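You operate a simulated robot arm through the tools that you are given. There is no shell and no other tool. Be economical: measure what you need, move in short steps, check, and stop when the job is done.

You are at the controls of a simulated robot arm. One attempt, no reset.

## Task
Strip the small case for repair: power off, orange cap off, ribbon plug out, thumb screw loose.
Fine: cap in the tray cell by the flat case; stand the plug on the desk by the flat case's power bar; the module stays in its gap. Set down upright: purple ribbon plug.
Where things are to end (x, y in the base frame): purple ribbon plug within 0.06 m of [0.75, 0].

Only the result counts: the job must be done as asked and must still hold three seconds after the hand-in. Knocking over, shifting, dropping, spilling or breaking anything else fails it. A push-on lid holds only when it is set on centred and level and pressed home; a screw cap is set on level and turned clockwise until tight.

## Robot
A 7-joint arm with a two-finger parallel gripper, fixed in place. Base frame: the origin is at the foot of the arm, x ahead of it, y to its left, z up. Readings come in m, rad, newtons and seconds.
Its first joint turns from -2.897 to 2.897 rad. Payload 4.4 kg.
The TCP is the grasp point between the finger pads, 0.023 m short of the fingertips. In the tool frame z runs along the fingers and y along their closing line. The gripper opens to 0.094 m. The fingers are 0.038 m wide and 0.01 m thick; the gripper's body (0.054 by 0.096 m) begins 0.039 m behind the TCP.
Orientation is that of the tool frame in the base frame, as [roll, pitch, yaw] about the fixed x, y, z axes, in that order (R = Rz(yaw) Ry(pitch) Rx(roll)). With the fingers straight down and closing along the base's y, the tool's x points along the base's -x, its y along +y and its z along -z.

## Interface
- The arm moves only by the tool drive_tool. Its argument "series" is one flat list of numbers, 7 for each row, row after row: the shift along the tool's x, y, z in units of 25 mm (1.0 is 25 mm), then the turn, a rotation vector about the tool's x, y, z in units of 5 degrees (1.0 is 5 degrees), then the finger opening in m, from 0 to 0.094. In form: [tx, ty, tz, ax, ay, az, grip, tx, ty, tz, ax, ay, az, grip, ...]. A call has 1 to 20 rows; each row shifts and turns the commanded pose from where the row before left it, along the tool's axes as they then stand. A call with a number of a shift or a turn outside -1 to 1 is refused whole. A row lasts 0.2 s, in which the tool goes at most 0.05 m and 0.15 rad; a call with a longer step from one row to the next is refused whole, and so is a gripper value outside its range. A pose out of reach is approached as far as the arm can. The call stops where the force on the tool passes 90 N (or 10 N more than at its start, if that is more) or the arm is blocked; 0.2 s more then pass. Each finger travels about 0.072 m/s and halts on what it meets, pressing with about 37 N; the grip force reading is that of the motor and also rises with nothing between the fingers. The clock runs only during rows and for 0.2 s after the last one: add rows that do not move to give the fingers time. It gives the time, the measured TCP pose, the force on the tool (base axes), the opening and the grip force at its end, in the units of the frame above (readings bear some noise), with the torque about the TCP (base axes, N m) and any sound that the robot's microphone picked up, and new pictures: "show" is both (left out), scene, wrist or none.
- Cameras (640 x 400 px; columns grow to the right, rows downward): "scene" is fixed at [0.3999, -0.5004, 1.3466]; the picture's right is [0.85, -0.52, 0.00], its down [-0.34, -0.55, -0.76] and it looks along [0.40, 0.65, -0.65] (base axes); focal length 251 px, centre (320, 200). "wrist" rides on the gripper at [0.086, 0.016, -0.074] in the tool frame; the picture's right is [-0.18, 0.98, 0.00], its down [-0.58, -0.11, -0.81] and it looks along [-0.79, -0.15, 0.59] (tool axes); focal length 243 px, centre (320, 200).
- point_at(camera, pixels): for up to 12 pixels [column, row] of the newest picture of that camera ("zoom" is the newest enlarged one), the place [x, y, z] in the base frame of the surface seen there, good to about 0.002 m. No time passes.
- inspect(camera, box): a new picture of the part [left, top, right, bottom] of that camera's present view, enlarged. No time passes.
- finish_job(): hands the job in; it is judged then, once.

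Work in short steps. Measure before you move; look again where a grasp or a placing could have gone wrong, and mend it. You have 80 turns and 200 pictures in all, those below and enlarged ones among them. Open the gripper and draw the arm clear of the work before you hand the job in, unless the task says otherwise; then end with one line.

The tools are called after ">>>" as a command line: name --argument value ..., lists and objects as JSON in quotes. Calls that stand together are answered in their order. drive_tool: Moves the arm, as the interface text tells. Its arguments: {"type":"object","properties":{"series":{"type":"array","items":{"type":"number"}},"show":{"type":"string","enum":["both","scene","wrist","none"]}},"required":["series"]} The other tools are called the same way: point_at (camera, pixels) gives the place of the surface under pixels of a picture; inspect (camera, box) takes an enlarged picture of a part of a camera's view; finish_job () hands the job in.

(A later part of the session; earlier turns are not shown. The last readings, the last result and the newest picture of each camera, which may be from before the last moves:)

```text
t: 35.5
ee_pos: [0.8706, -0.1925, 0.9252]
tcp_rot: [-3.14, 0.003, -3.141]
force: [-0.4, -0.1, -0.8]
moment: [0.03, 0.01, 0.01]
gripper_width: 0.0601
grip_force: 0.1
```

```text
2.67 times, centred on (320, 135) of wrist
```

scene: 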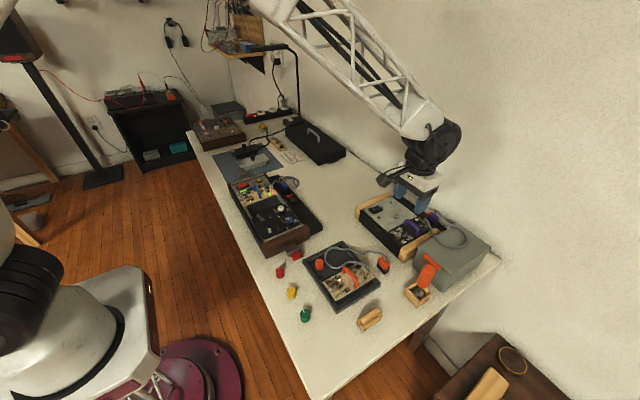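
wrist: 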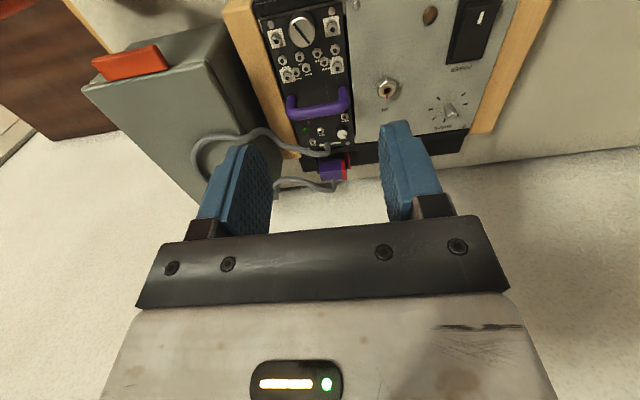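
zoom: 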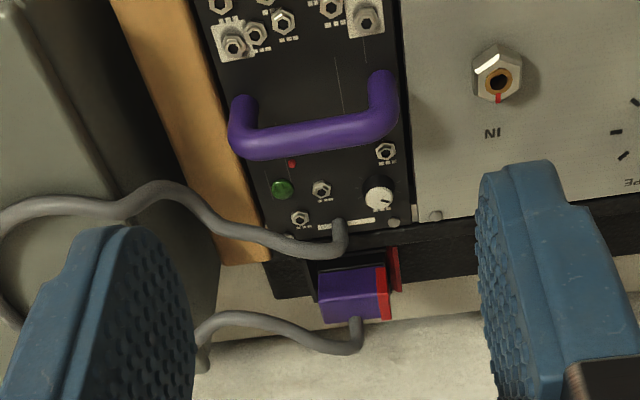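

Measuring plug corners from this zoom and from a fresh scene zoom.

>>> point_at --camera "zoom" --pixels '[[325, 275], [380, 270], [325, 298], [380, 292], [350, 285], [350, 315], [385, 310], [357, 330], [395, 265], [340, 255], [290, 285], [262, 350]]'

>>> inspect --camera "scene" --box '[400, 195, 460, 240]'

```text
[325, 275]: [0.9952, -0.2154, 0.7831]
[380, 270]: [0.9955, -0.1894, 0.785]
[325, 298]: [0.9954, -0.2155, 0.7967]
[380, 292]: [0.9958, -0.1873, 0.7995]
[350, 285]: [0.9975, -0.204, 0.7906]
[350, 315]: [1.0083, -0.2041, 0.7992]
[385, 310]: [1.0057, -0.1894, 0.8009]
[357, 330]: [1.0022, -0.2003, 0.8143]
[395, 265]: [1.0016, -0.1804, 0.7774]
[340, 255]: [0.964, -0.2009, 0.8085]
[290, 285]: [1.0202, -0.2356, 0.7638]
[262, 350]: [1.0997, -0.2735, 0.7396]
```

```text
8.89 times, centred on (430, 218) of scene
```

zoom: 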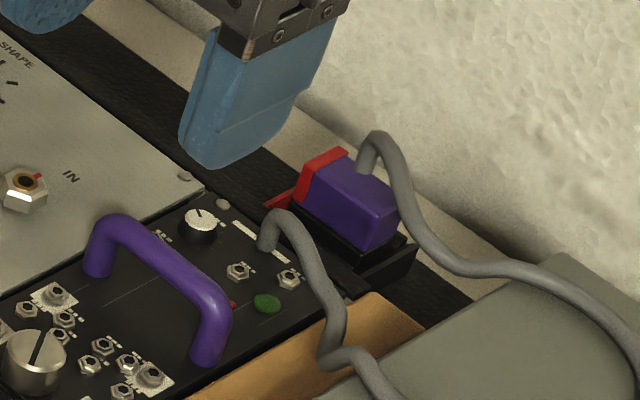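

Measure the plug's cable course and the top face.

>>> point_at --camera "zoom" --pixels '[[375, 135], [400, 170], [425, 225], [450, 258], [500, 270], [335, 180], [385, 205], [360, 225], [330, 165], [278, 200], [390, 265], [345, 240]]'

>>> point_at --camera "wrist" --pixels '[[340, 188], [325, 188], [312, 182], [300, 179], [294, 190], [340, 172], [352, 178], [347, 180]]'

```text
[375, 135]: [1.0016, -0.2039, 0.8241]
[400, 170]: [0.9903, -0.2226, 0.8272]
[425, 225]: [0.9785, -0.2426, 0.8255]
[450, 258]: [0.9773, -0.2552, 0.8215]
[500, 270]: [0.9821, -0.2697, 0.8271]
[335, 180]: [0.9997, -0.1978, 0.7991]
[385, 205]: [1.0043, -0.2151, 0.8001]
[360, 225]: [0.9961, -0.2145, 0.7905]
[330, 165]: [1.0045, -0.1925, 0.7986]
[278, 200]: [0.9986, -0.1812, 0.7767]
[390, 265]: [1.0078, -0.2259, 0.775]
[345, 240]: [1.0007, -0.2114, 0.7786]
```

```text
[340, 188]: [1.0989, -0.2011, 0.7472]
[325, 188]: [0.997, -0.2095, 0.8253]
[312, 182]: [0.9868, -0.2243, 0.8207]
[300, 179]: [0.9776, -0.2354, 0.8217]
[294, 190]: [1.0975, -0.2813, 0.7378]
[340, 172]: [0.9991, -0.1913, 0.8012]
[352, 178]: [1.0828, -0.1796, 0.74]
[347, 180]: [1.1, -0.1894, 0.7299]
```

Check the ledge in front of the plug (rail edge) to see how low the near finger can go.

>>> point_at --camera "wrist" --pixels '[[362, 144], [377, 142], [377, 146], [377, 150], [377, 156], [377, 162], [330, 150], [330, 155], [345, 155], [345, 158], [338, 158], [322, 165]]'

>>> inspect --camera "wrist" --box '[310, 130, 380, 190]'

```text
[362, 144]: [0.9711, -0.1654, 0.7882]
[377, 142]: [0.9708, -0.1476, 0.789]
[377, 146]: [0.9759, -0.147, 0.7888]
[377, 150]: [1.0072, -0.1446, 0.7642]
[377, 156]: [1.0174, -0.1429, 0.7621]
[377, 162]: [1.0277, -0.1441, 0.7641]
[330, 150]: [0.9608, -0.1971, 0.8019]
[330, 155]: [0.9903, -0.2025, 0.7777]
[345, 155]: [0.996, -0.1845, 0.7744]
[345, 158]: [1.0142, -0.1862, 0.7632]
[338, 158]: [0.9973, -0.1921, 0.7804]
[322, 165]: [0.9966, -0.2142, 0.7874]
```

```text
6.67 times, centred on (345, 160) of wrist
```

zoom: 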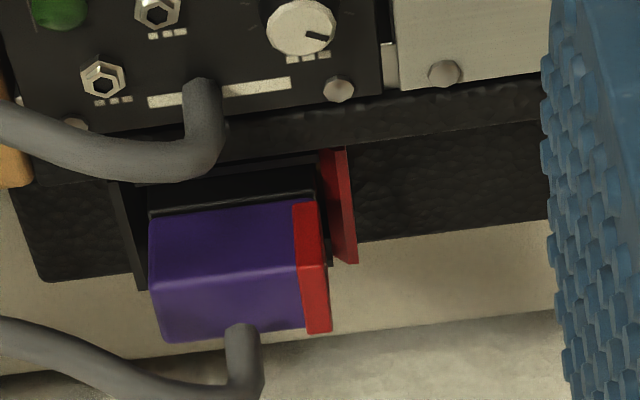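

Plug: x 0.995–1.013, y −0.217…−0.186, top z 0.80; cable leaves the top toward −x,−y. I'll grasp closing along x. Rotate the tool 90° and set opening.

>>> drive_tool --series '[0, 0, 0, 0, 0, 1, 0.03, 0, 0, 0, 0, 0, 1, 0.03, 0, 0, 0, 0, 0, 1, 0.03, 0, 0, 0, 0, 0, 1, 0.03, 0, 0, 0, 0, 0, 1, 0.03, 0, 0, 0, 0, 0, 1, 0.03, 0, 0, 0, 0, 0, 1, 0.03, 0, 0, 0, 0, 0, 1, 0.03, 0, 0, 0, 0, 0, 1, 0.03, 0, 0, 0, 0, 0, 1, 0.03, 0, 0, 0, 0, 0, 1, 0.03, 0, 0, 0, 0, 0, 1, 0.03, 0, 0, 0, 0, 0, 1, 0.03, 0, 0, 0, 0, 0, 1, 0.03, 0, 0, 0, 0, 0, 1, 0.03, 0, 0, 0, 0, 0, 1, 0.03, 0, 0, 0, 0, 0, 1, 0.03, 0, 0, 0, 0, 0, 1, 0.03]' --show "none"

>>> drive_tool --series '[0, 0.9, 0.4, 0, 0, 0, 0.028, 0, 0.9, 0.4, 0, 0, 0, 0.028, 0, 0.9, 0.4, 0, 0, 0, 0.028, 0, 0.9, 0.4, 0, 0, 0, 0.028, 0, 0.9, 0.4, 0, 0, 0, 0.028, 0, 0.84, 0.4, 0, 0, 0, 0.028, 0, 0, 0, 0, 0, 0, 0.028]'

>>> inspect --camera "wrist" --box '[200, 50, 440, 200]'

```text
t: 39.3
ee_pos: [0.8695, -0.1904, 0.9258]
tcp_rot: [3.137, 0.001, 1.569]
force: [-0.6, 0.0, -1.0]
moment: [-0.03, 0.03, 0.01]
gripper_width: 0.0301
grip_force: 0.1
```

```text
t: 40.9
ee_pos: [1.003, -0.1914, 0.8629]
tcp_rot: [3.138, 0.001, 1.571]
force: [0.8, 0.3, 0.6]
moment: [0.0, 0.0, 0.01]
gripper_width: 0.0279
grip_force: 0.2
```

scene: 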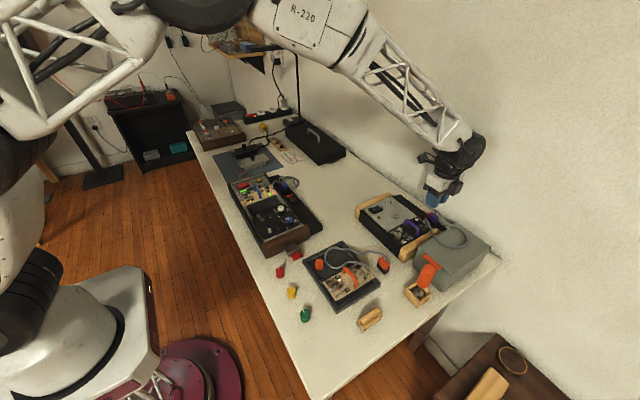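
wrist: 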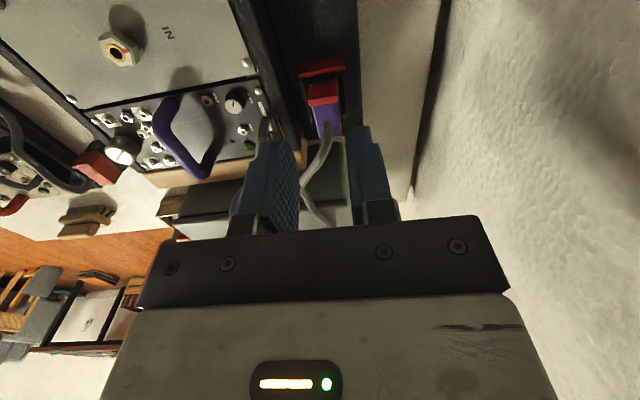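

```text
2.67 times, centred on (320, 125) of wrist
```

zoom: 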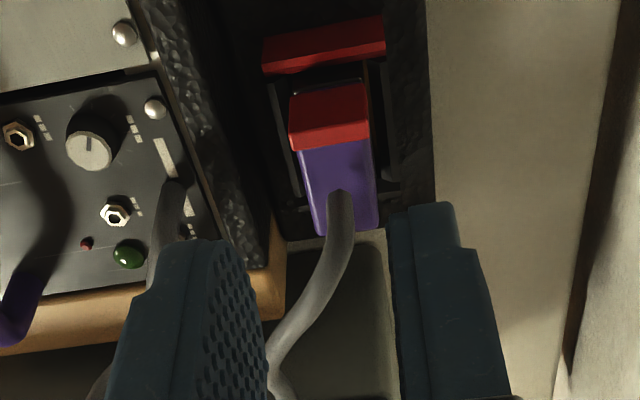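

The arm reaches vertically. Measure the plug's edges in this view.

>>> point_at --camera "zoom" --pixels '[[295, 140], [368, 140], [304, 165], [370, 165], [315, 225], [375, 220], [360, 225], [340, 195], [330, 100], [300, 300], [265, 220], [330, 260]]'

```text
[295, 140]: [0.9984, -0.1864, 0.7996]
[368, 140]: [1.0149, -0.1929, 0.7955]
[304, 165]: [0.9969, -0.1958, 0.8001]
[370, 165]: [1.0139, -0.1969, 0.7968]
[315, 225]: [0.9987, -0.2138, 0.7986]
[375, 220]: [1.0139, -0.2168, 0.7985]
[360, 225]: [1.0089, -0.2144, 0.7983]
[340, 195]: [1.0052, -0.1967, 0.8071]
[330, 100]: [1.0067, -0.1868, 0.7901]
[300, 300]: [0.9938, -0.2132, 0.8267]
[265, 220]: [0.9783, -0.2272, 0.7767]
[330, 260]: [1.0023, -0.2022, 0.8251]
```

Plug top centre (1.0055,-0.2015). Descend with width centre at y −0.197, tips to z≈0.783.

>>> drive_tool --series '[-0.22, 0.1, 0, 0, 0, 0, 0.027, 0, 0, 0.5, 0, 0, 0, 0.027, 0, 0, 0.5, 0, 0, 0, 0.027, 0, 0, 0.4, 0, 0, 0, 0.027, 0, 0, 0.2, 0, 0, 0, 0.027, 0, 0, 0, 0, 0, 0, 0.027]' --show "none"

>>> inspect --camera "wrist" --box '[200, 50, 440, 200]'

>>> inspect --camera "scene" --box '[400, 180, 480, 240]'

```text
t: 42.3
ee_pos: [1.0063, -0.1959, 0.8251]
tcp_rot: [3.14, -0.001, 1.571]
force: [-0.3, 0.7, 0.5]
moment: [-0.02, 0.03, 0.01]
gripper_width: 0.0271
grip_force: 0.0
```

```text
2.67 times, centred on (320, 125) of wrist
```

zoom: 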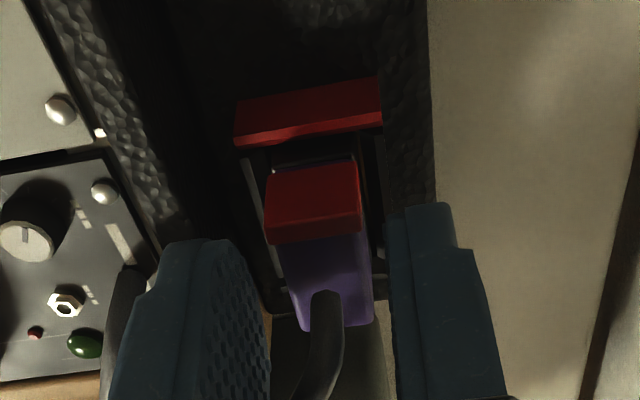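

```text
6.67 times, centred on (440, 210) of scene
```

zoom: 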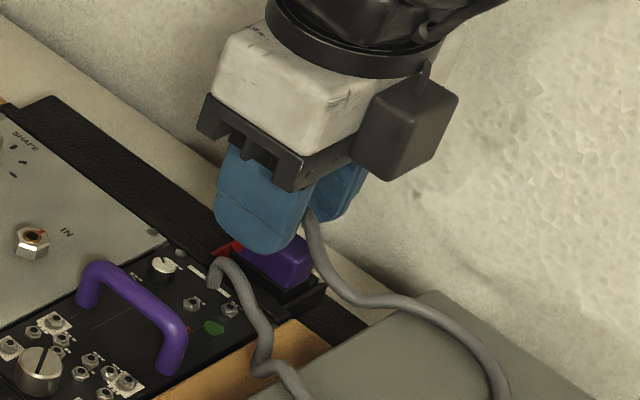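

Straddling the plug cleanly, cable free between the fingers. Lower 19 mm to TCP z 0.806 and close.

>>> drive_tool --series '[0, 0, 0.3, 0, 0, 0, 0.027, 0, 0, 0.3, 0, 0, 0, 0.027, 0, 0, 0.16, 0, 0, 0, 0.027, 0, 0, 0, 0, 0, 0, 0.027, 0, 0, 0, 0, 0, 0, 0.01, 0, 0, 0, 0, 0, 0, 0, 0, 0, 0, 0, 0, 0, 0, 0, 0, 0, 0, 0, 0, 0]' --show "none"

>>> inspect --camera "wrist" --box '[200, 50, 440, 200]'

```text
t: 44.1
ee_pos: [1.0067, -0.195, 0.8065]
tcp_rot: [3.137, -0.001, 1.57]
force: [-0.1, -0.5, 0.0]
moment: [-0.04, 0.04, 0.02]
gripper_width: 0.0161
grip_force: 37.1
```

```text
2.67 times, centred on (320, 125) of wrist
```

zoom: 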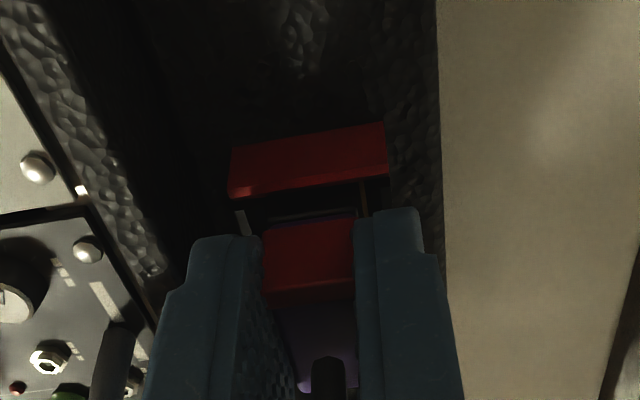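

Gripped at 16 mm. Pull straight up slowly.

>>> drive_tool --series '[0, 0, -0.05, 0, 0, 0, 0, 0, 0, -0.05, 0, 0, 0, 0, 0, 0, -0.05, 0, 0, 0, 0, 0, 0, -0.05, 0, 0, 0, 0, 0, 0, -0.05, 0, 0, 0, 0, 0, 0, -0.1, 0, 0, 0, 0, 0, 0, -0.1, 0, 0, 0, 0, 0, 0, -0.15, 0, 0, 0, 0, 0, 0, -0.2, 0, 0, 0, 0, 0, 0, 0, 0, 0, 0, 0]' --show "none"

>>> inspect --camera "wrist" --box '[200, 50, 440, 200]'

>>> inspect --camera "scene" --box '[400, 180, 480, 240]'

```text
t: 46.3
ee_pos: [1.0081, -0.1966, 0.8272]
tcp_rot: [3.138, 0.001, 1.571]
force: [0.1, 0.2, 0.2]
moment: [-0.01, 0.03, 0.01]
gripper_width: 0.0162
grip_force: 37.0
```

```text
2.67 times, centred on (320, 125) of wrist
```

zoom: 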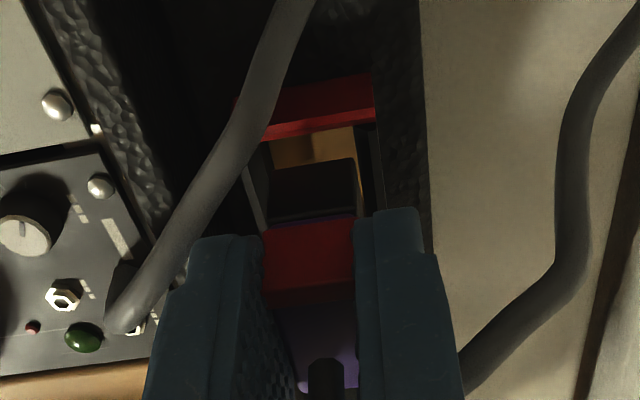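

```text
6.67 times, centred on (440, 210) of scene
```

zoom: 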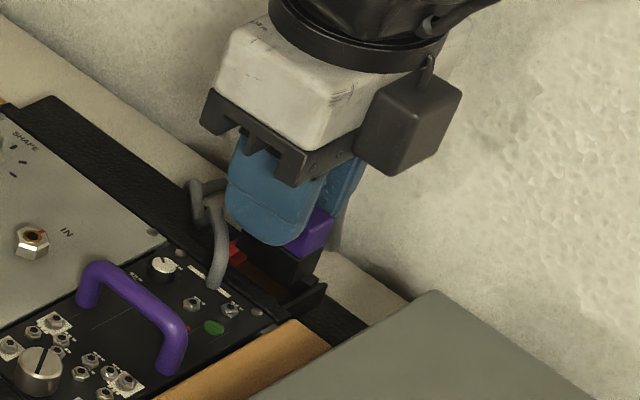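

Plug is out, still upright in the grip. Raise it and measure the flat case's power bar edge and free desk.

>>> drive_tool --series '[0, 0, -0.5, 0, 0, 0, 0, 0, 0, -0.8, 0, 0, 0, 0, 0, 0, -0.8, 0, 0, 0, 0, 0, 0, -0.8, 0, 0, 0, 0, 0, 0, -0.8, 0, 0, 0, 0, 0, 0, 0, 0, 0, 0, 0]' --show "scene"

>>> point_at --camera "scene" --pixels '[[321, 225], [318, 220], [310, 233], [300, 205], [323, 230], [330, 215], [335, 225], [345, 230], [325, 240], [312, 222], [340, 220]]'

>>> inspect --camera "scene" --box '[290, 190, 380, 250]'

```text
t: 47.7
ee_pos: [1.0046, -0.1954, 0.9191]
tcp_rot: [3.14, 0.0, 1.57]
force: [0.2, -0.1, -0.2]
moment: [0.04, 0.0, 0.02]
gripper_width: 0.0166
grip_force: 37.0
```

scene: 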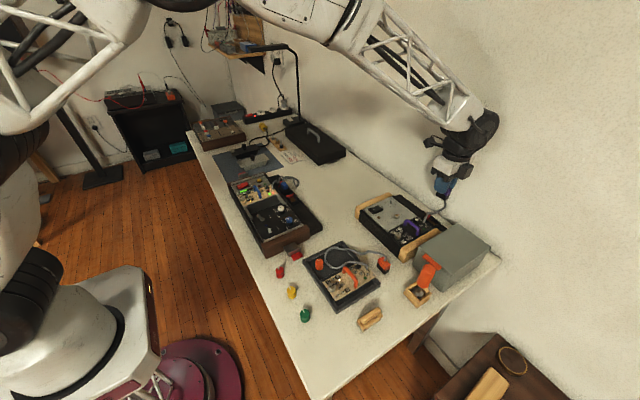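

```text
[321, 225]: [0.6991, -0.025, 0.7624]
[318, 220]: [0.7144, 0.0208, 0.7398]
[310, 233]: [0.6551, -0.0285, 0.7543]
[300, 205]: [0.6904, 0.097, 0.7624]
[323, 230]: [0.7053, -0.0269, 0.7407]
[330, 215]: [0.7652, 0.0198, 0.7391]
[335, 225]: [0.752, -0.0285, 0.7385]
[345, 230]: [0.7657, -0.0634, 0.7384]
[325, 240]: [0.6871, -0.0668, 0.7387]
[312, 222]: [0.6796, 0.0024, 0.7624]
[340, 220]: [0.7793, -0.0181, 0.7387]
```

```text
6.67 times, centred on (335, 220) of scene
```

zoom: 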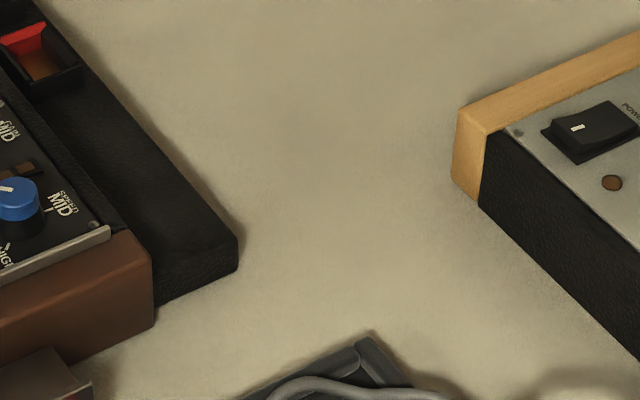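

Free desk beside the bar (edge x≈0.703, z 0.7385). Carry the plug to (0.762,-0.008).

>>> drive_tool --series '[0.623, -0.809, 0, 0, 0, 0, 0, 0.623, -0.809, 0, 0, 0, 0, 0, 0.623, -0.809, 0, 0, 0, 0, 0, 0.623, -0.809, 0, 0, 0, 0, 0, 0.623, -0.809, 0, 0, 0, 0, 0, 0.623, -0.809, 0, 0, 0, 0, 0, 0.623, -0.809, 0, 0, 0, 0, 0, 0.623, -0.809, 0, 0, 0, 0, 0, 0.623, -0.809, 0, 0, 0, 0, 0, 0.623, -0.809, 0, 0, 0, 0, 0, 0.623, -0.809, 0, 0, 0, 0, 0, 0.623, -0.809, 0, 0, 0, 0, 0, 0, 0, 0, 0, 0, 0, 0]'

>>> inspect --camera "scene" --box '[320, 140, 450, 260]'

```text
t: 50.5
ee_pos: [0.7658, -0.0079, 0.9174]
tcp_rot: [3.138, 0.0, 1.57]
force: [-0.1, -0.6, -0.4]
moment: [-0.02, 0.01, -0.01]
gripper_width: 0.0166
grip_force: 36.8
```

scene: 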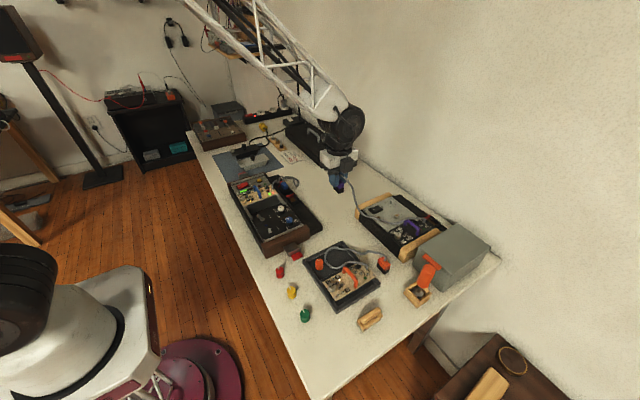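
wrist: 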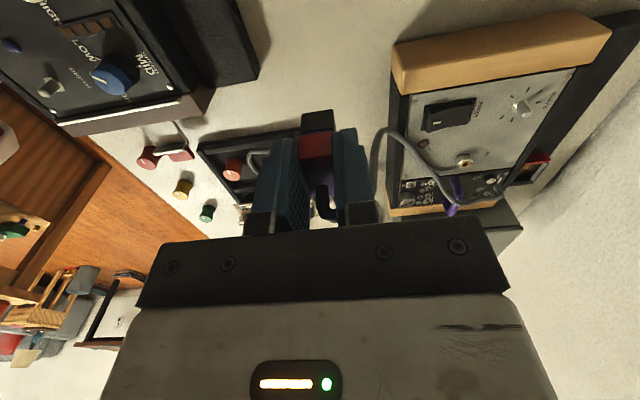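

```text
3.33 times, centred on (385, 200) of scene
```

zoom: 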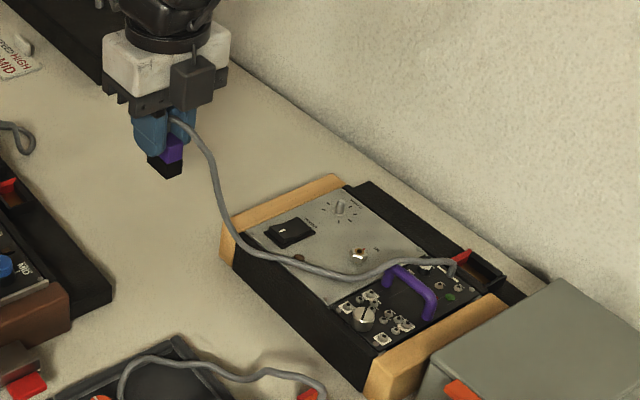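

Cable has slack. Lower to about 1 cm above the desk.

>>> drive_tool --series '[0, 0, 0.8, 0, 0, 0, 0, 0, 0, 0.8, 0, 0, 0, 0, 0, 0, 0.8, 0, 0, 0, 0, 0, 0, 0.8, 0, 0, 0, 0, 0, 0, 0.8, 0, 0, 0, 0, 0, 0, 0.8, 0, 0, 0, 0, 0, 0, 0.2, 0, 0, 0, 0, 0, 0, 0, 0, 0, 0, 0]' --show "none"

>>> inspect --camera "wrist" --box '[220, 60, 420, 210]'

>>> inspect --camera "scene" --box '[310, 180, 370, 240]'

```text
t: 52.3
ee_pos: [0.7654, -0.0097, 0.7922]
tcp_rot: [3.137, 0.0, 1.57]
force: [0.5, -1.3, -1.1]
moment: [-0.02, 0.04, 0.0]
gripper_width: 0.0163
grip_force: 37.3
```

```text
2.67 times, centred on (320, 135) of wrist
```

zoom: 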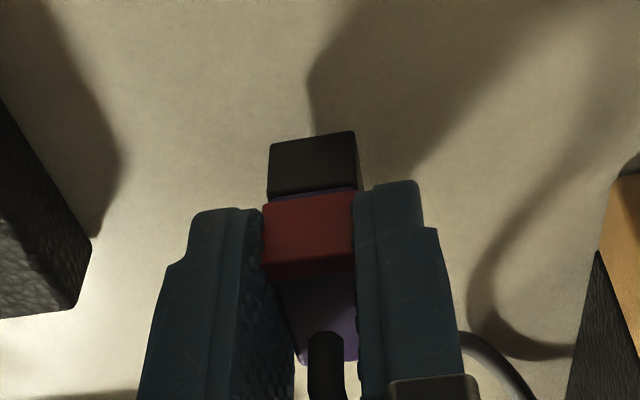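

```text
6.67 times, centred on (340, 210) of scene
```

zoom: 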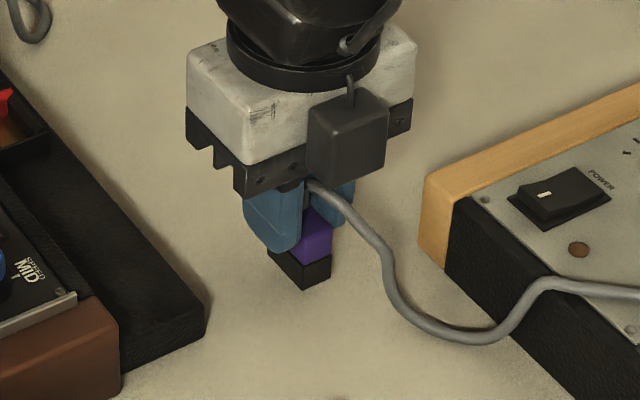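

Plug is upright and hovering. Lower in 1 mm steps until contact shows.

>>> drive_tool --series '[0, 0, 0.2, 0, 0, 0, 0, 0, 0, 0.1, 0, 0, 0, 0, 0, 0, 0.06, 0, 0, 0, 0, 0, 0, 0.06, 0, 0, 0, 0, 0, 0, 0, 0, 0, 0, 0]' --show "none"

>>> inspect --camera "scene" --box '[310, 180, 370, 240]'

```text
t: 53.5
ee_pos: [0.7654, -0.0103, 0.784]
tcp_rot: [3.137, 0.001, 1.57]
force: [-0.5, -2.3, 4.5]
moment: [-0.07, 0.04, 0.01]
gripper_width: 0.0164
grip_force: 37.2
```

```text
6.67 times, centred on (340, 210) of scene
```

zoom: 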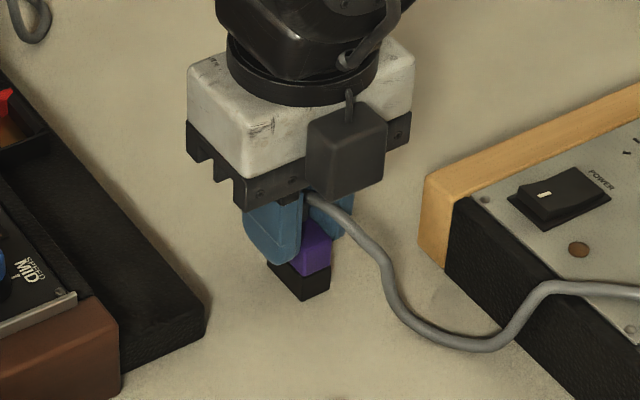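

Contact (4.5 N). Open gently and rise.

>>> drive_tool --series '[0, 0, 0, 0, 0, 0, 0.02, 0, 0, 0, 0, 0, 0, 0.024, 0, 0, 0, 0, 0, 0, 0.03, 0, 0, 0, 0, 0, 0, 0.03, 0, 0, -0.2, 0, 0, 0, 0.03, 0, 0, -0.3, 0, 0, 0, 0.03, 0, 0, -0.5, 0, 0, 0, 0.03]' --show "none"

>>> inspect --camera "scene" --box '[310, 180, 370, 240]'

>>> inspect --camera "wrist" --box '[220, 60, 420, 210]'

```text
t: 55.1
ee_pos: [0.764, -0.008, 0.809]
tcp_rot: [3.138, 0.001, 1.572]
force: [1.0, 0.3, -0.1]
moment: [0.0, 0.0, -0.01]
gripper_width: 0.0297
grip_force: 0.0
```

```text
6.67 times, centred on (340, 210) of scene
```

zoom: 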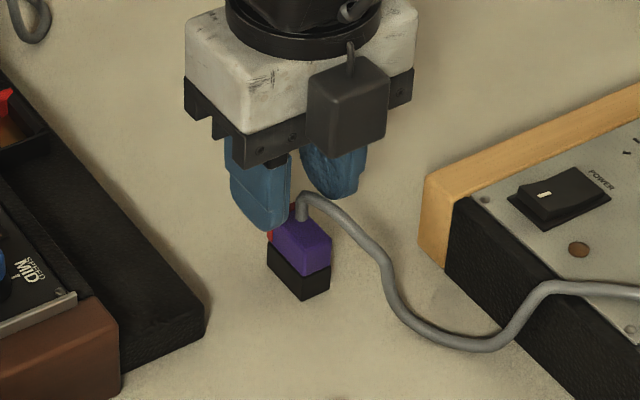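

```text
2.67 times, centred on (320, 135) of wrist
```

zoom: 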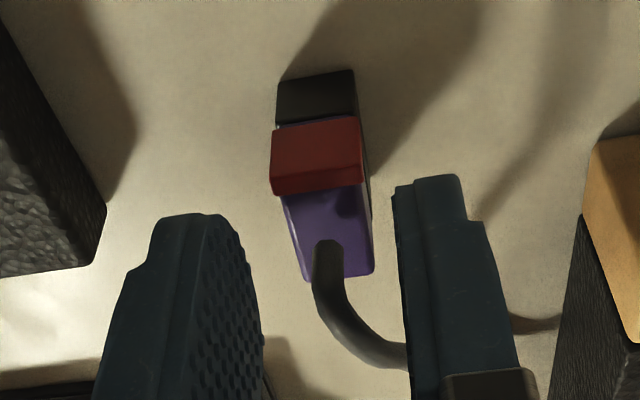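

Plug stands upright at (0.765,-0.008). Rise and move to view the thumb screw at (0.843,-0.200), turning to yaw 180° again isn't needed; I keep the orientation.

>>> drive_tool --series '[0, 0, -0.6, 0, 0, 0, 0.03, 0, 0, -0.9, 0, 0, 0, 0.03, 0, 0, -0.9, 0, 0, 0, 0.03, 0, 0, -0.9, 0, 0, 0, 0.03, 0, 0, -0.9, 0, 0, 0, 0.03, -0.77, 0.26, 0, 0, 0, 0, 0.03, -0.77, 0.26, 0, 0, 0, 0, 0.03, -0.77, 0.26, 0, 0, 0, 0, 0.03, -0.77, 0.26, 0, 0, 0, 0, 0.03, -0.77, 0.26, 0, 0, 0, 0, 0.03, -0.77, 0.26, 0, 0, 0, 0, 0.03, -0.77, 0.26, 0, 0, 0, 0, 0.03, -0.77, 0.26, 0, 0, 0, 0, 0.03, -0.77, 0.26, 0, 0, 0, 0, 0.03, -0.77, 0.26, 0, 0, 0, 0, 0.03, -0.1, 0.26, 0, 0, 0, 0, 0.03, 0, 0.26, 0, 0, 0, 0, 0.03]'

>>> inspect --camera "wrist" --box '[200, 50, 440, 200]'

>>> inspect --camera "scene" --box '[380, 200, 460, 260]'

```text
t: 58.7
ee_pos: [0.8415, -0.2036, 0.9131]
tcp_rot: [3.139, -0.001, 1.573]
force: [-0.6, 0.5, -0.3]
moment: [-0.01, 0.03, 0.02]
gripper_width: 0.03
grip_force: 0.0
```

scene: 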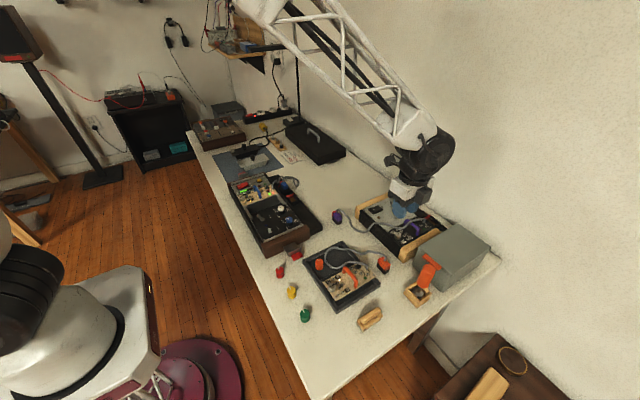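
wrist: 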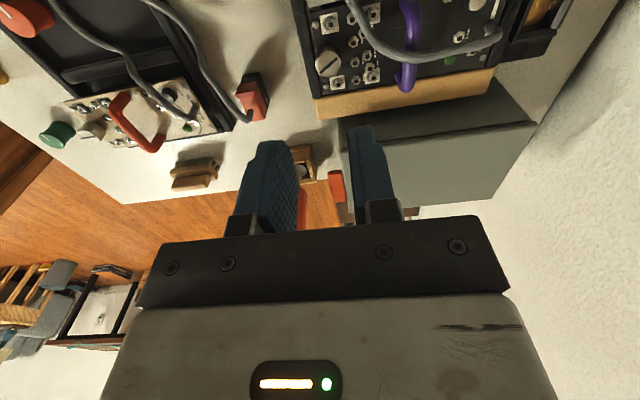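

```text
2.67 times, centred on (320, 125) of wrist
```

zoom: 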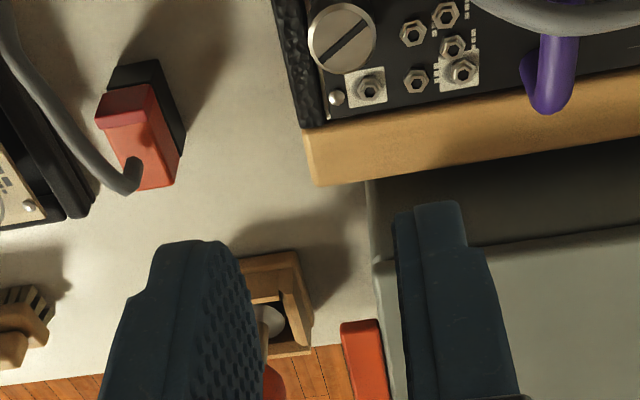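

```text
6.67 times, centred on (420, 230) of scene
```

zoom: 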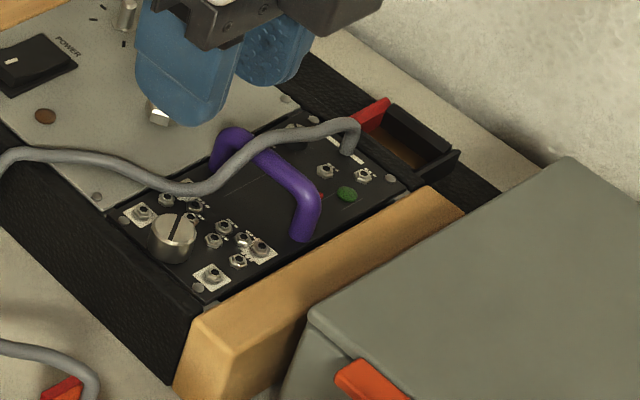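

The cable now drapes near the screw. Measure screw, its neighbours and the cable in the scene zoom.

>>> point_at --camera "zoom" --pixels '[[175, 230], [152, 232], [196, 230], [175, 215], [175, 252], [195, 190], [230, 170], [150, 165], [80, 155], [143, 212], [212, 275], [215, 240]]'

>>> point_at --camera "wrist" --pixels '[[328, 64], [317, 62], [340, 65], [329, 52], [329, 76], [338, 83], [355, 62], [385, 50], [360, 30], [350, 10], [343, 81]]'

```text
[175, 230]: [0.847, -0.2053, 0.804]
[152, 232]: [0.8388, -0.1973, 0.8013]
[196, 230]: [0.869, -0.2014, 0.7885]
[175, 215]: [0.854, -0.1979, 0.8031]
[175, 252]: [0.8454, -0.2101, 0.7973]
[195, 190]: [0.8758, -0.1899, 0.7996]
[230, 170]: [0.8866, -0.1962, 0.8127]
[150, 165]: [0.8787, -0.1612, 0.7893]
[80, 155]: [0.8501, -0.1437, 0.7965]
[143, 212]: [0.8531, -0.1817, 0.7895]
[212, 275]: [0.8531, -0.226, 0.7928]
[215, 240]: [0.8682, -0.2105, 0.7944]
```

```text
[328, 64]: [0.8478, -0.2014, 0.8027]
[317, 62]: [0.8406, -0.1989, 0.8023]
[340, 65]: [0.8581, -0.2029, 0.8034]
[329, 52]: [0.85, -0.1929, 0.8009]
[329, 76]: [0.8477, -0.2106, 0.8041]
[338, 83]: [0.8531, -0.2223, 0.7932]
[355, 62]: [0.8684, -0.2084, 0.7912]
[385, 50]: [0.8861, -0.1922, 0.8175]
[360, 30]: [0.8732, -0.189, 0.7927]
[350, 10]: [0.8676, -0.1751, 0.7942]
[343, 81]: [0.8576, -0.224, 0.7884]
```

Screw: centre (0.8485,-0.2015), radius ~0.010, top z 0.803; jacks around reach z≈0.795; cable ~30 mm off toward +x+y. I'll turn the fingers to a −55° closing axis (corners away from the cable), centre, and come down partly.

>>> drive_tool --series '[0.08, 0.28, 0, 0, 0, 0, 0.026, 0, 0, 0, 0, 0, 1, 0.026, 0, 0, 0, 0, 0, 1, 0.026, 0, 0, 0, 0, 0, 1, 0.026, 0, 0, 0, 0, 0, 1, 0.026, 0, 0, 0, 0, 0, 1, 0.026, 0, 0, 0, 0, 0, 1, 0.026, 0, 0, 0, 0, 0, 1, 0.026, 0, 0, 0, 0, 0, 1, 0.026, 0, 0, 0, 0, 0, 1, 0.026, 0, 0, 0, 0, 0, 1, 0.026, 0, 0, 0, 0, 0, 1, 0.026, 0, 0, 0.8, 0, 0, 0, 0.026, 0, 0, 0.8, 0, 0, 0, 0.026, 0, 0, 0.8, 0, 0, 0, 0.026, 0, 0, 0.5, 0, 0, 0, 0.026, 0, 0, 0, 0, 0, 0, 0.026]'

>>> inspect --camera "wrist" --box '[200, 50, 440, 200]'

>>> inspect --camera "scene" --box '[380, 200, 460, 260]'

```text
t: 62.3
ee_pos: [0.8486, -0.2023, 0.8404]
tcp_rot: [3.14, -0.001, 0.611]
force: [-0.1, 0.4, -0.1]
moment: [0.0, -0.01, 0.0]
gripper_width: 0.0259
grip_force: 0.0
```

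scene: 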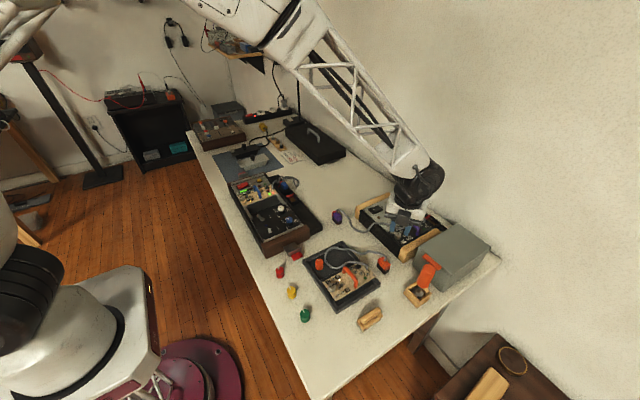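
wrist: 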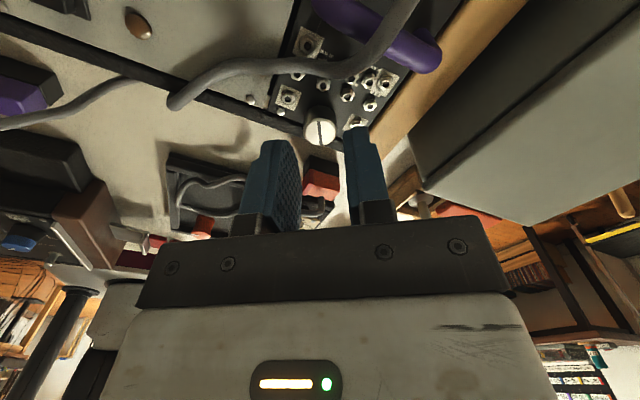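

```text
2.67 times, centred on (320, 125) of wrist
```

zoom: 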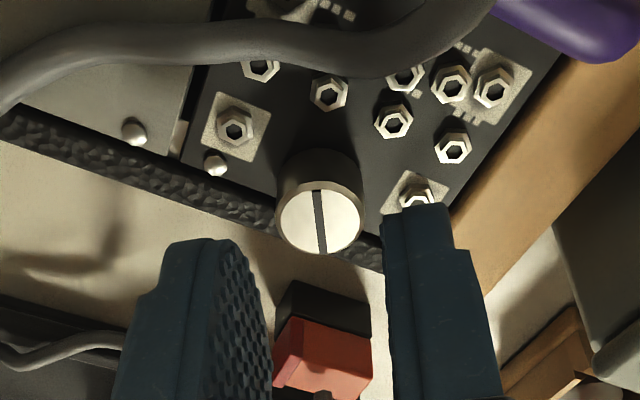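

```text
6.67 times, centred on (420, 230) of scene
```

zoom: 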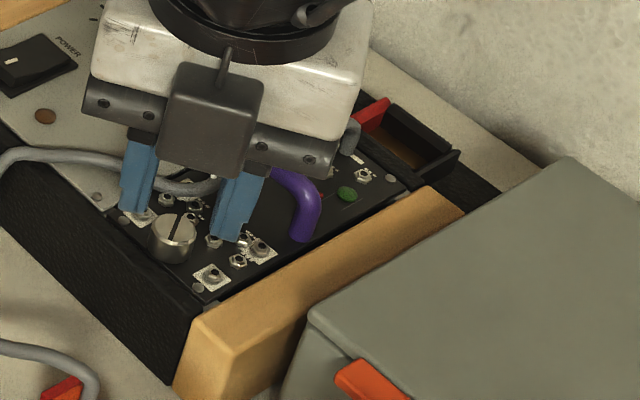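

Check nut-top heights near the screw plus screw edges.

>>> point_at --camera "wrist" --pixels '[[288, 96], [355, 122], [370, 104], [347, 95], [323, 85], [320, 132], [305, 132], [335, 132], [320, 121], [320, 144], [330, 67], [295, 72]]'

```text
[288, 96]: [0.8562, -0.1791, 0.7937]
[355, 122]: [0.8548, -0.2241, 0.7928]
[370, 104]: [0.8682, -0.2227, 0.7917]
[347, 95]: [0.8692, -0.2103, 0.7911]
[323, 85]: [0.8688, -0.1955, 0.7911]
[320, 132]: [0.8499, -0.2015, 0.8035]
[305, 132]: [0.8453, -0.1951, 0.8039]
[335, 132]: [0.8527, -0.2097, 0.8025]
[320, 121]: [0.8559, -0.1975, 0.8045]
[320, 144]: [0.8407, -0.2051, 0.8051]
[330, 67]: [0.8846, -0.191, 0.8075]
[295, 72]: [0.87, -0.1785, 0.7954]
```

Nuts top out ≈0.794; lower to tips ≈0.796 and grip the screw head.

>>> drive_tool --series '[0, 0, 0.4, 0, 0, 0, 0.026, 0, 0, 0.3, 0, 0, 0, 0.026, 0, 0, 0.16, 0, 0, 0, 0.026, 0, 0, 0, 0, 0, 0, 0.026, 0, 0, 0, 0, 0, 0, 0.01, 0, 0, 0, 0, 0, 0, 0, 0, 0, 0, 0, 0, 0, 0]' --show "none"

>>> inspect --camera "wrist" --box '[200, 50, 440, 200]'

>>> inspect --camera "scene" --box '[380, 200, 460, 260]'

```text
t: 63.9
ee_pos: [0.8489, -0.2005, 0.8202]
tcp_rot: [3.139, -0.004, 0.612]
force: [13.5, -10.8, -4.4]
moment: [-0.04, -0.13, 0.07]
gripper_width: 0.0173
grip_force: 37.5
```

```text
2.67 times, centred on (320, 125) of wrist
```

zoom: 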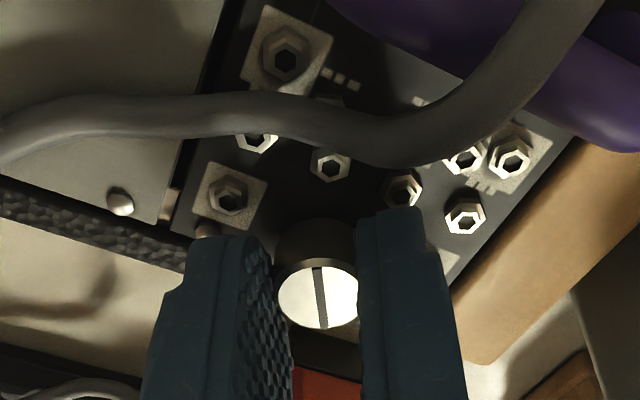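

```text
6.67 times, centred on (420, 230) of scene
```

zoom: 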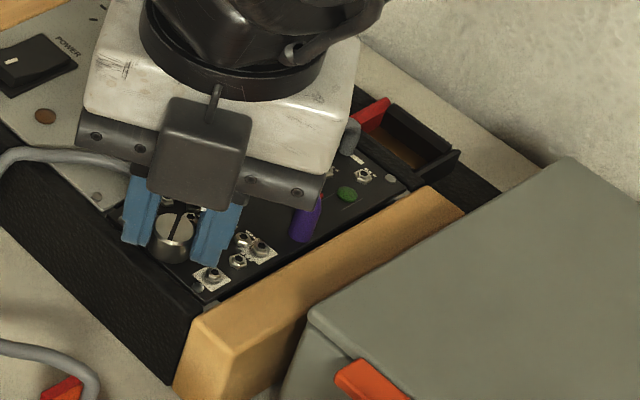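

Gripped (17.3 mm). Relieve the side load by ~1 mm along the closing axis and turn counter-clockwise (from above) 45° first.

>>> drive_tool --series '[0, 0.04, 0, 0, 0, 0, 0, 0, 0, 0, 0, 0, -1, 0, 0, 0, 0, 0, 0, -1, 0, 0, 0, 0, 0, 0, -1, 0, 0, 0, 0, 0, 0, -1, 0, 0, 0, 0, 0, 0, -1, 0, 0, 0, 0, 0, 0, -1, 0, 0, 0, 0, 0, 0, -1, 0, 0, 0, 0, 0, 0, -1, 0, 0, 0, 0, 0, 0, -1, 0]' --show "none"

>>> inspect --camera "wrist" --box '[200, 50, 440, 200]'

```text
t: 66.1
ee_pos: [0.8486, -0.2019, 0.8191]
tcp_rot: [3.139, -0.001, 1.397]
force: [-11.1, 6.6, -20.1]
moment: [0.13, 0.21, 0.02]
gripper_width: 0.0172
grip_force: 37.3
```

```text
2.67 times, centred on (320, 125) of wrist
```

zoom: 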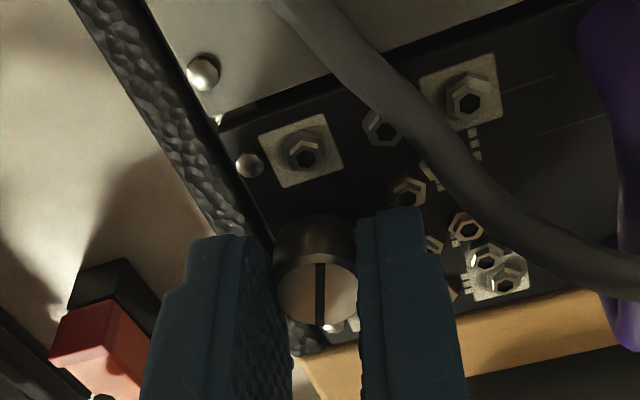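

The slot turns with the fingers (yaw 35°→80°). Continue counter-clockwise 90° more, watching forces.

>>> drive_tool --series '[0, 0, 0, 0, 0, -1, 0, 0, 0, 0, 0, 0, -1, 0, 0, 0, 0, 0, 0, -1, 0, 0, 0, 0, 0, 0, -1, 0, 0, 0, 0, 0, 0, -1, 0, 0, 0, 0, 0, 0, -1, 0, 0, 0, 0, 0, 0, -1, 0, 0, 0, 0, 0, 0, -1, 0, 0, 0, 0, 0, 0, -1, 0, 0, 0, 0, 0, 0, -1, 0, 0, 0, 0, 0, 0, -1, 0, 0, 0, 0, 0, 0, -1, 0, 0, 0, 0, 0, 0, -1, 0, 0, 0, 0, 0, 0, -1, 0, 0, 0, 0, 0, 0, -1, 0, 0, 0, 0, 0, 0, -1, 0, 0, 0, 0, 0, 0, -1, 0, 0, 0, 0, 0, 0, -1, 0]' --show "none"

>>> inspect --camera "wrist" --box '[200, 50, 440, 200]'

>>> inspect --camera "scene" --box '[380, 200, 460, 260]'

```text
t: 69.9
ee_pos: [0.8497, -0.1994, 0.818]
tcp_rot: [-3.141, 0.003, 2.969]
force: [-0.8, -2.4, 3.8]
moment: [-0.01, 0.07, 0.04]
gripper_width: 0.0172
grip_force: 36.9
```

```text
2.67 times, centred on (320, 125) of wrist
```

zoom: 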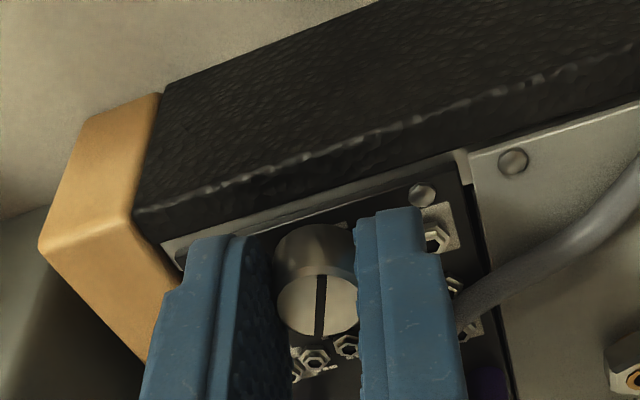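

```text
6.67 times, centred on (420, 230) of scene
```

zoom: 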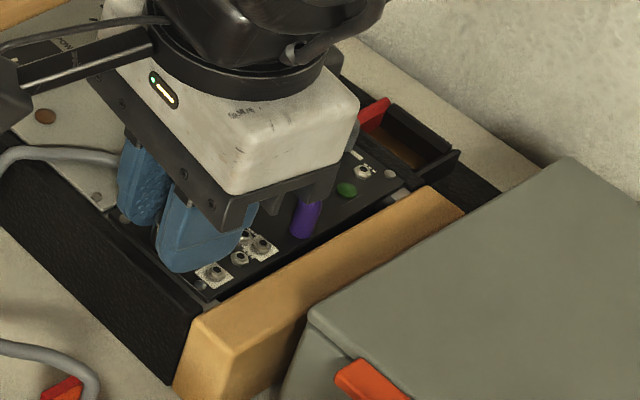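

Still turning. Another 60° counter-clockwise.

>>> drive_tool --series '[0, 0, 0, 0, 0, -1, 0, 0, 0, 0, 0, 0, -1, 0, 0, 0, 0, 0, 0, -1, 0, 0, 0, 0, 0, 0, -1, 0, 0, 0, 0, 0, 0, -1, 0, 0, 0, 0, 0, 0, -1, 0, 0, 0, 0, 0, 0, -1, 0, 0, 0, 0, 0, 0, -1, 0, 0, 0, 0, 0, 0, -1, 0, 0, 0, 0, 0, 0, -1, 0, 0, 0, 0, 0, 0, -1, 0, 0, 0, 0, 0, 0, -1, 0]' --show "none"

>>> inspect --camera "wrist" --box '[200, 50, 440, 200]'

```text
t: 72.5
ee_pos: [0.8495, -0.203, 0.8197]
tcp_rot: [-3.14, 0.002, -2.267]
force: [0.1, -2.7, -2.2]
moment: [-0.12, 0.2, -0.31]
gripper_width: 0.0173
grip_force: 36.9
```

```text
2.67 times, centred on (320, 125) of wrist
```

zoom: 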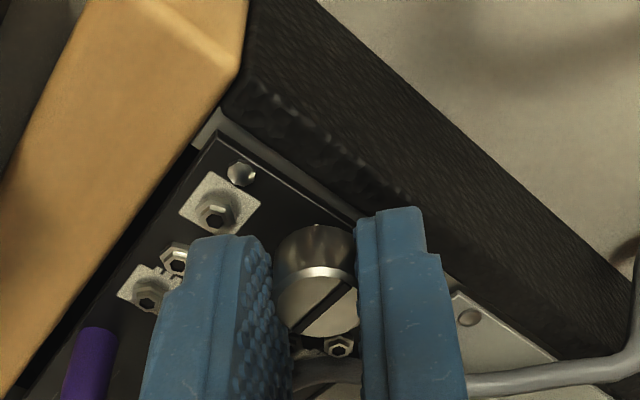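

The slot now lags ~45° behind the fingers with −0.3 N·m torque: the screw seems to have hit its stop after ~150°. I open, turn back 90°, re-grip and test again.

>>> drive_tool --series '[0, 0, 0, 0, 0, 0, 0.026, 0, 0, 0, 0, 0, 0, 0.026, 0, 0, 0, 0, 0, 1, 0.026, 0, 0, 0, 0, 0, 1, 0.026, 0, 0, 0, 0, 0, 1, 0.026, 0, 0, 0, 0, 0, 1, 0.026, 0, 0, 0, 0, 0, 1, 0.026, 0, 0, 0, 0, 0, 1, 0.026, 0, 0, 0, 0, 0, 1, 0.026, 0, 0, 0, 0, 0, 1, 0.026, 0, 0, 0, 0, 0, 1, 0.026, 0, 0, 0, 0, 0, 1, 0.026, 0, 0, 0, 0, 0, 1, 0.026, 0, 0, 0, 0, 0, 1, 0.026, 0, 0, 0, 0, 0, 1, 0.026, 0, 0, 0, 0, 0, 1, 0.026, 0, 0, 0, 0, 0, 0, 0.01, 0, 0, 0, 0, 0, 0, 0, 0, 0, 0, 0, 0, 0, 0]' --show "none"

>>> inspect --camera "wrist" --box '[200, 50, 440, 200]'

>>> drive_tool --series '[0, 0, 0, 0, 0, -1, 0, 0, 0, 0, 0, 0, -1, 0, 0, 0, 0, 0, 0, -1, 0, 0, 0, 0, 0, 0, -1, 0, 0, 0, 0, 0, 0, -1, 0, 0, 0, 0, 0, 0, -1, 0, 0, 0, 0, 0, 0, -1, 0, 0, 0, 0, 0, 0, -1, 0]' --show "none"

>>> inspect --camera "wrist" --box '[200, 50, 440, 200]'

```text
t: 76.5
ee_pos: [0.8506, -0.2021, 0.8185]
tcp_rot: [3.139, 0.003, 2.793]
force: [-0.2, 0.3, -0.3]
moment: [-0.01, 0.09, 0.02]
gripper_width: 0.0172
grip_force: 37.0
```

```text
2.67 times, centred on (320, 125) of wrist
```

zoom: 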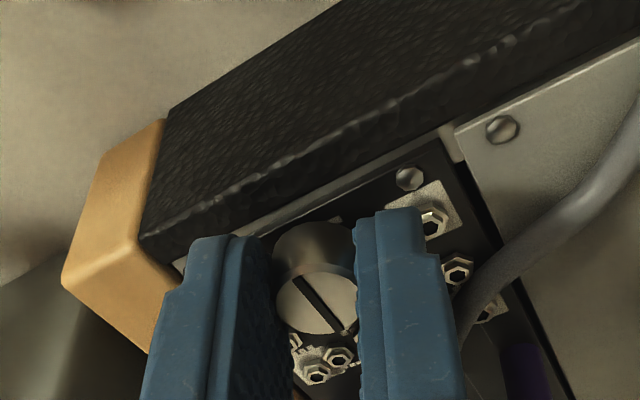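

```text
t: 78.3
ee_pos: [0.8504, -0.2026, 0.819]
tcp_rot: [-3.14, 0.003, -2.791]
force: [-1.9, -4.0, 0.0]
moment: [-0.04, 0.0, -0.33]
gripper_width: 0.0171
grip_force: 36.7
```

```text
2.67 times, centred on (320, 125) of wrist
```

zoom: 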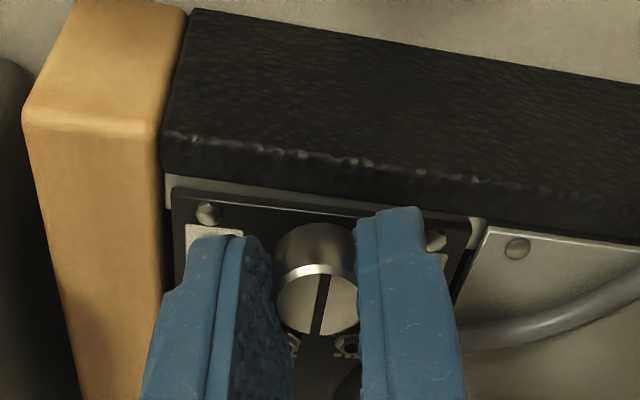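

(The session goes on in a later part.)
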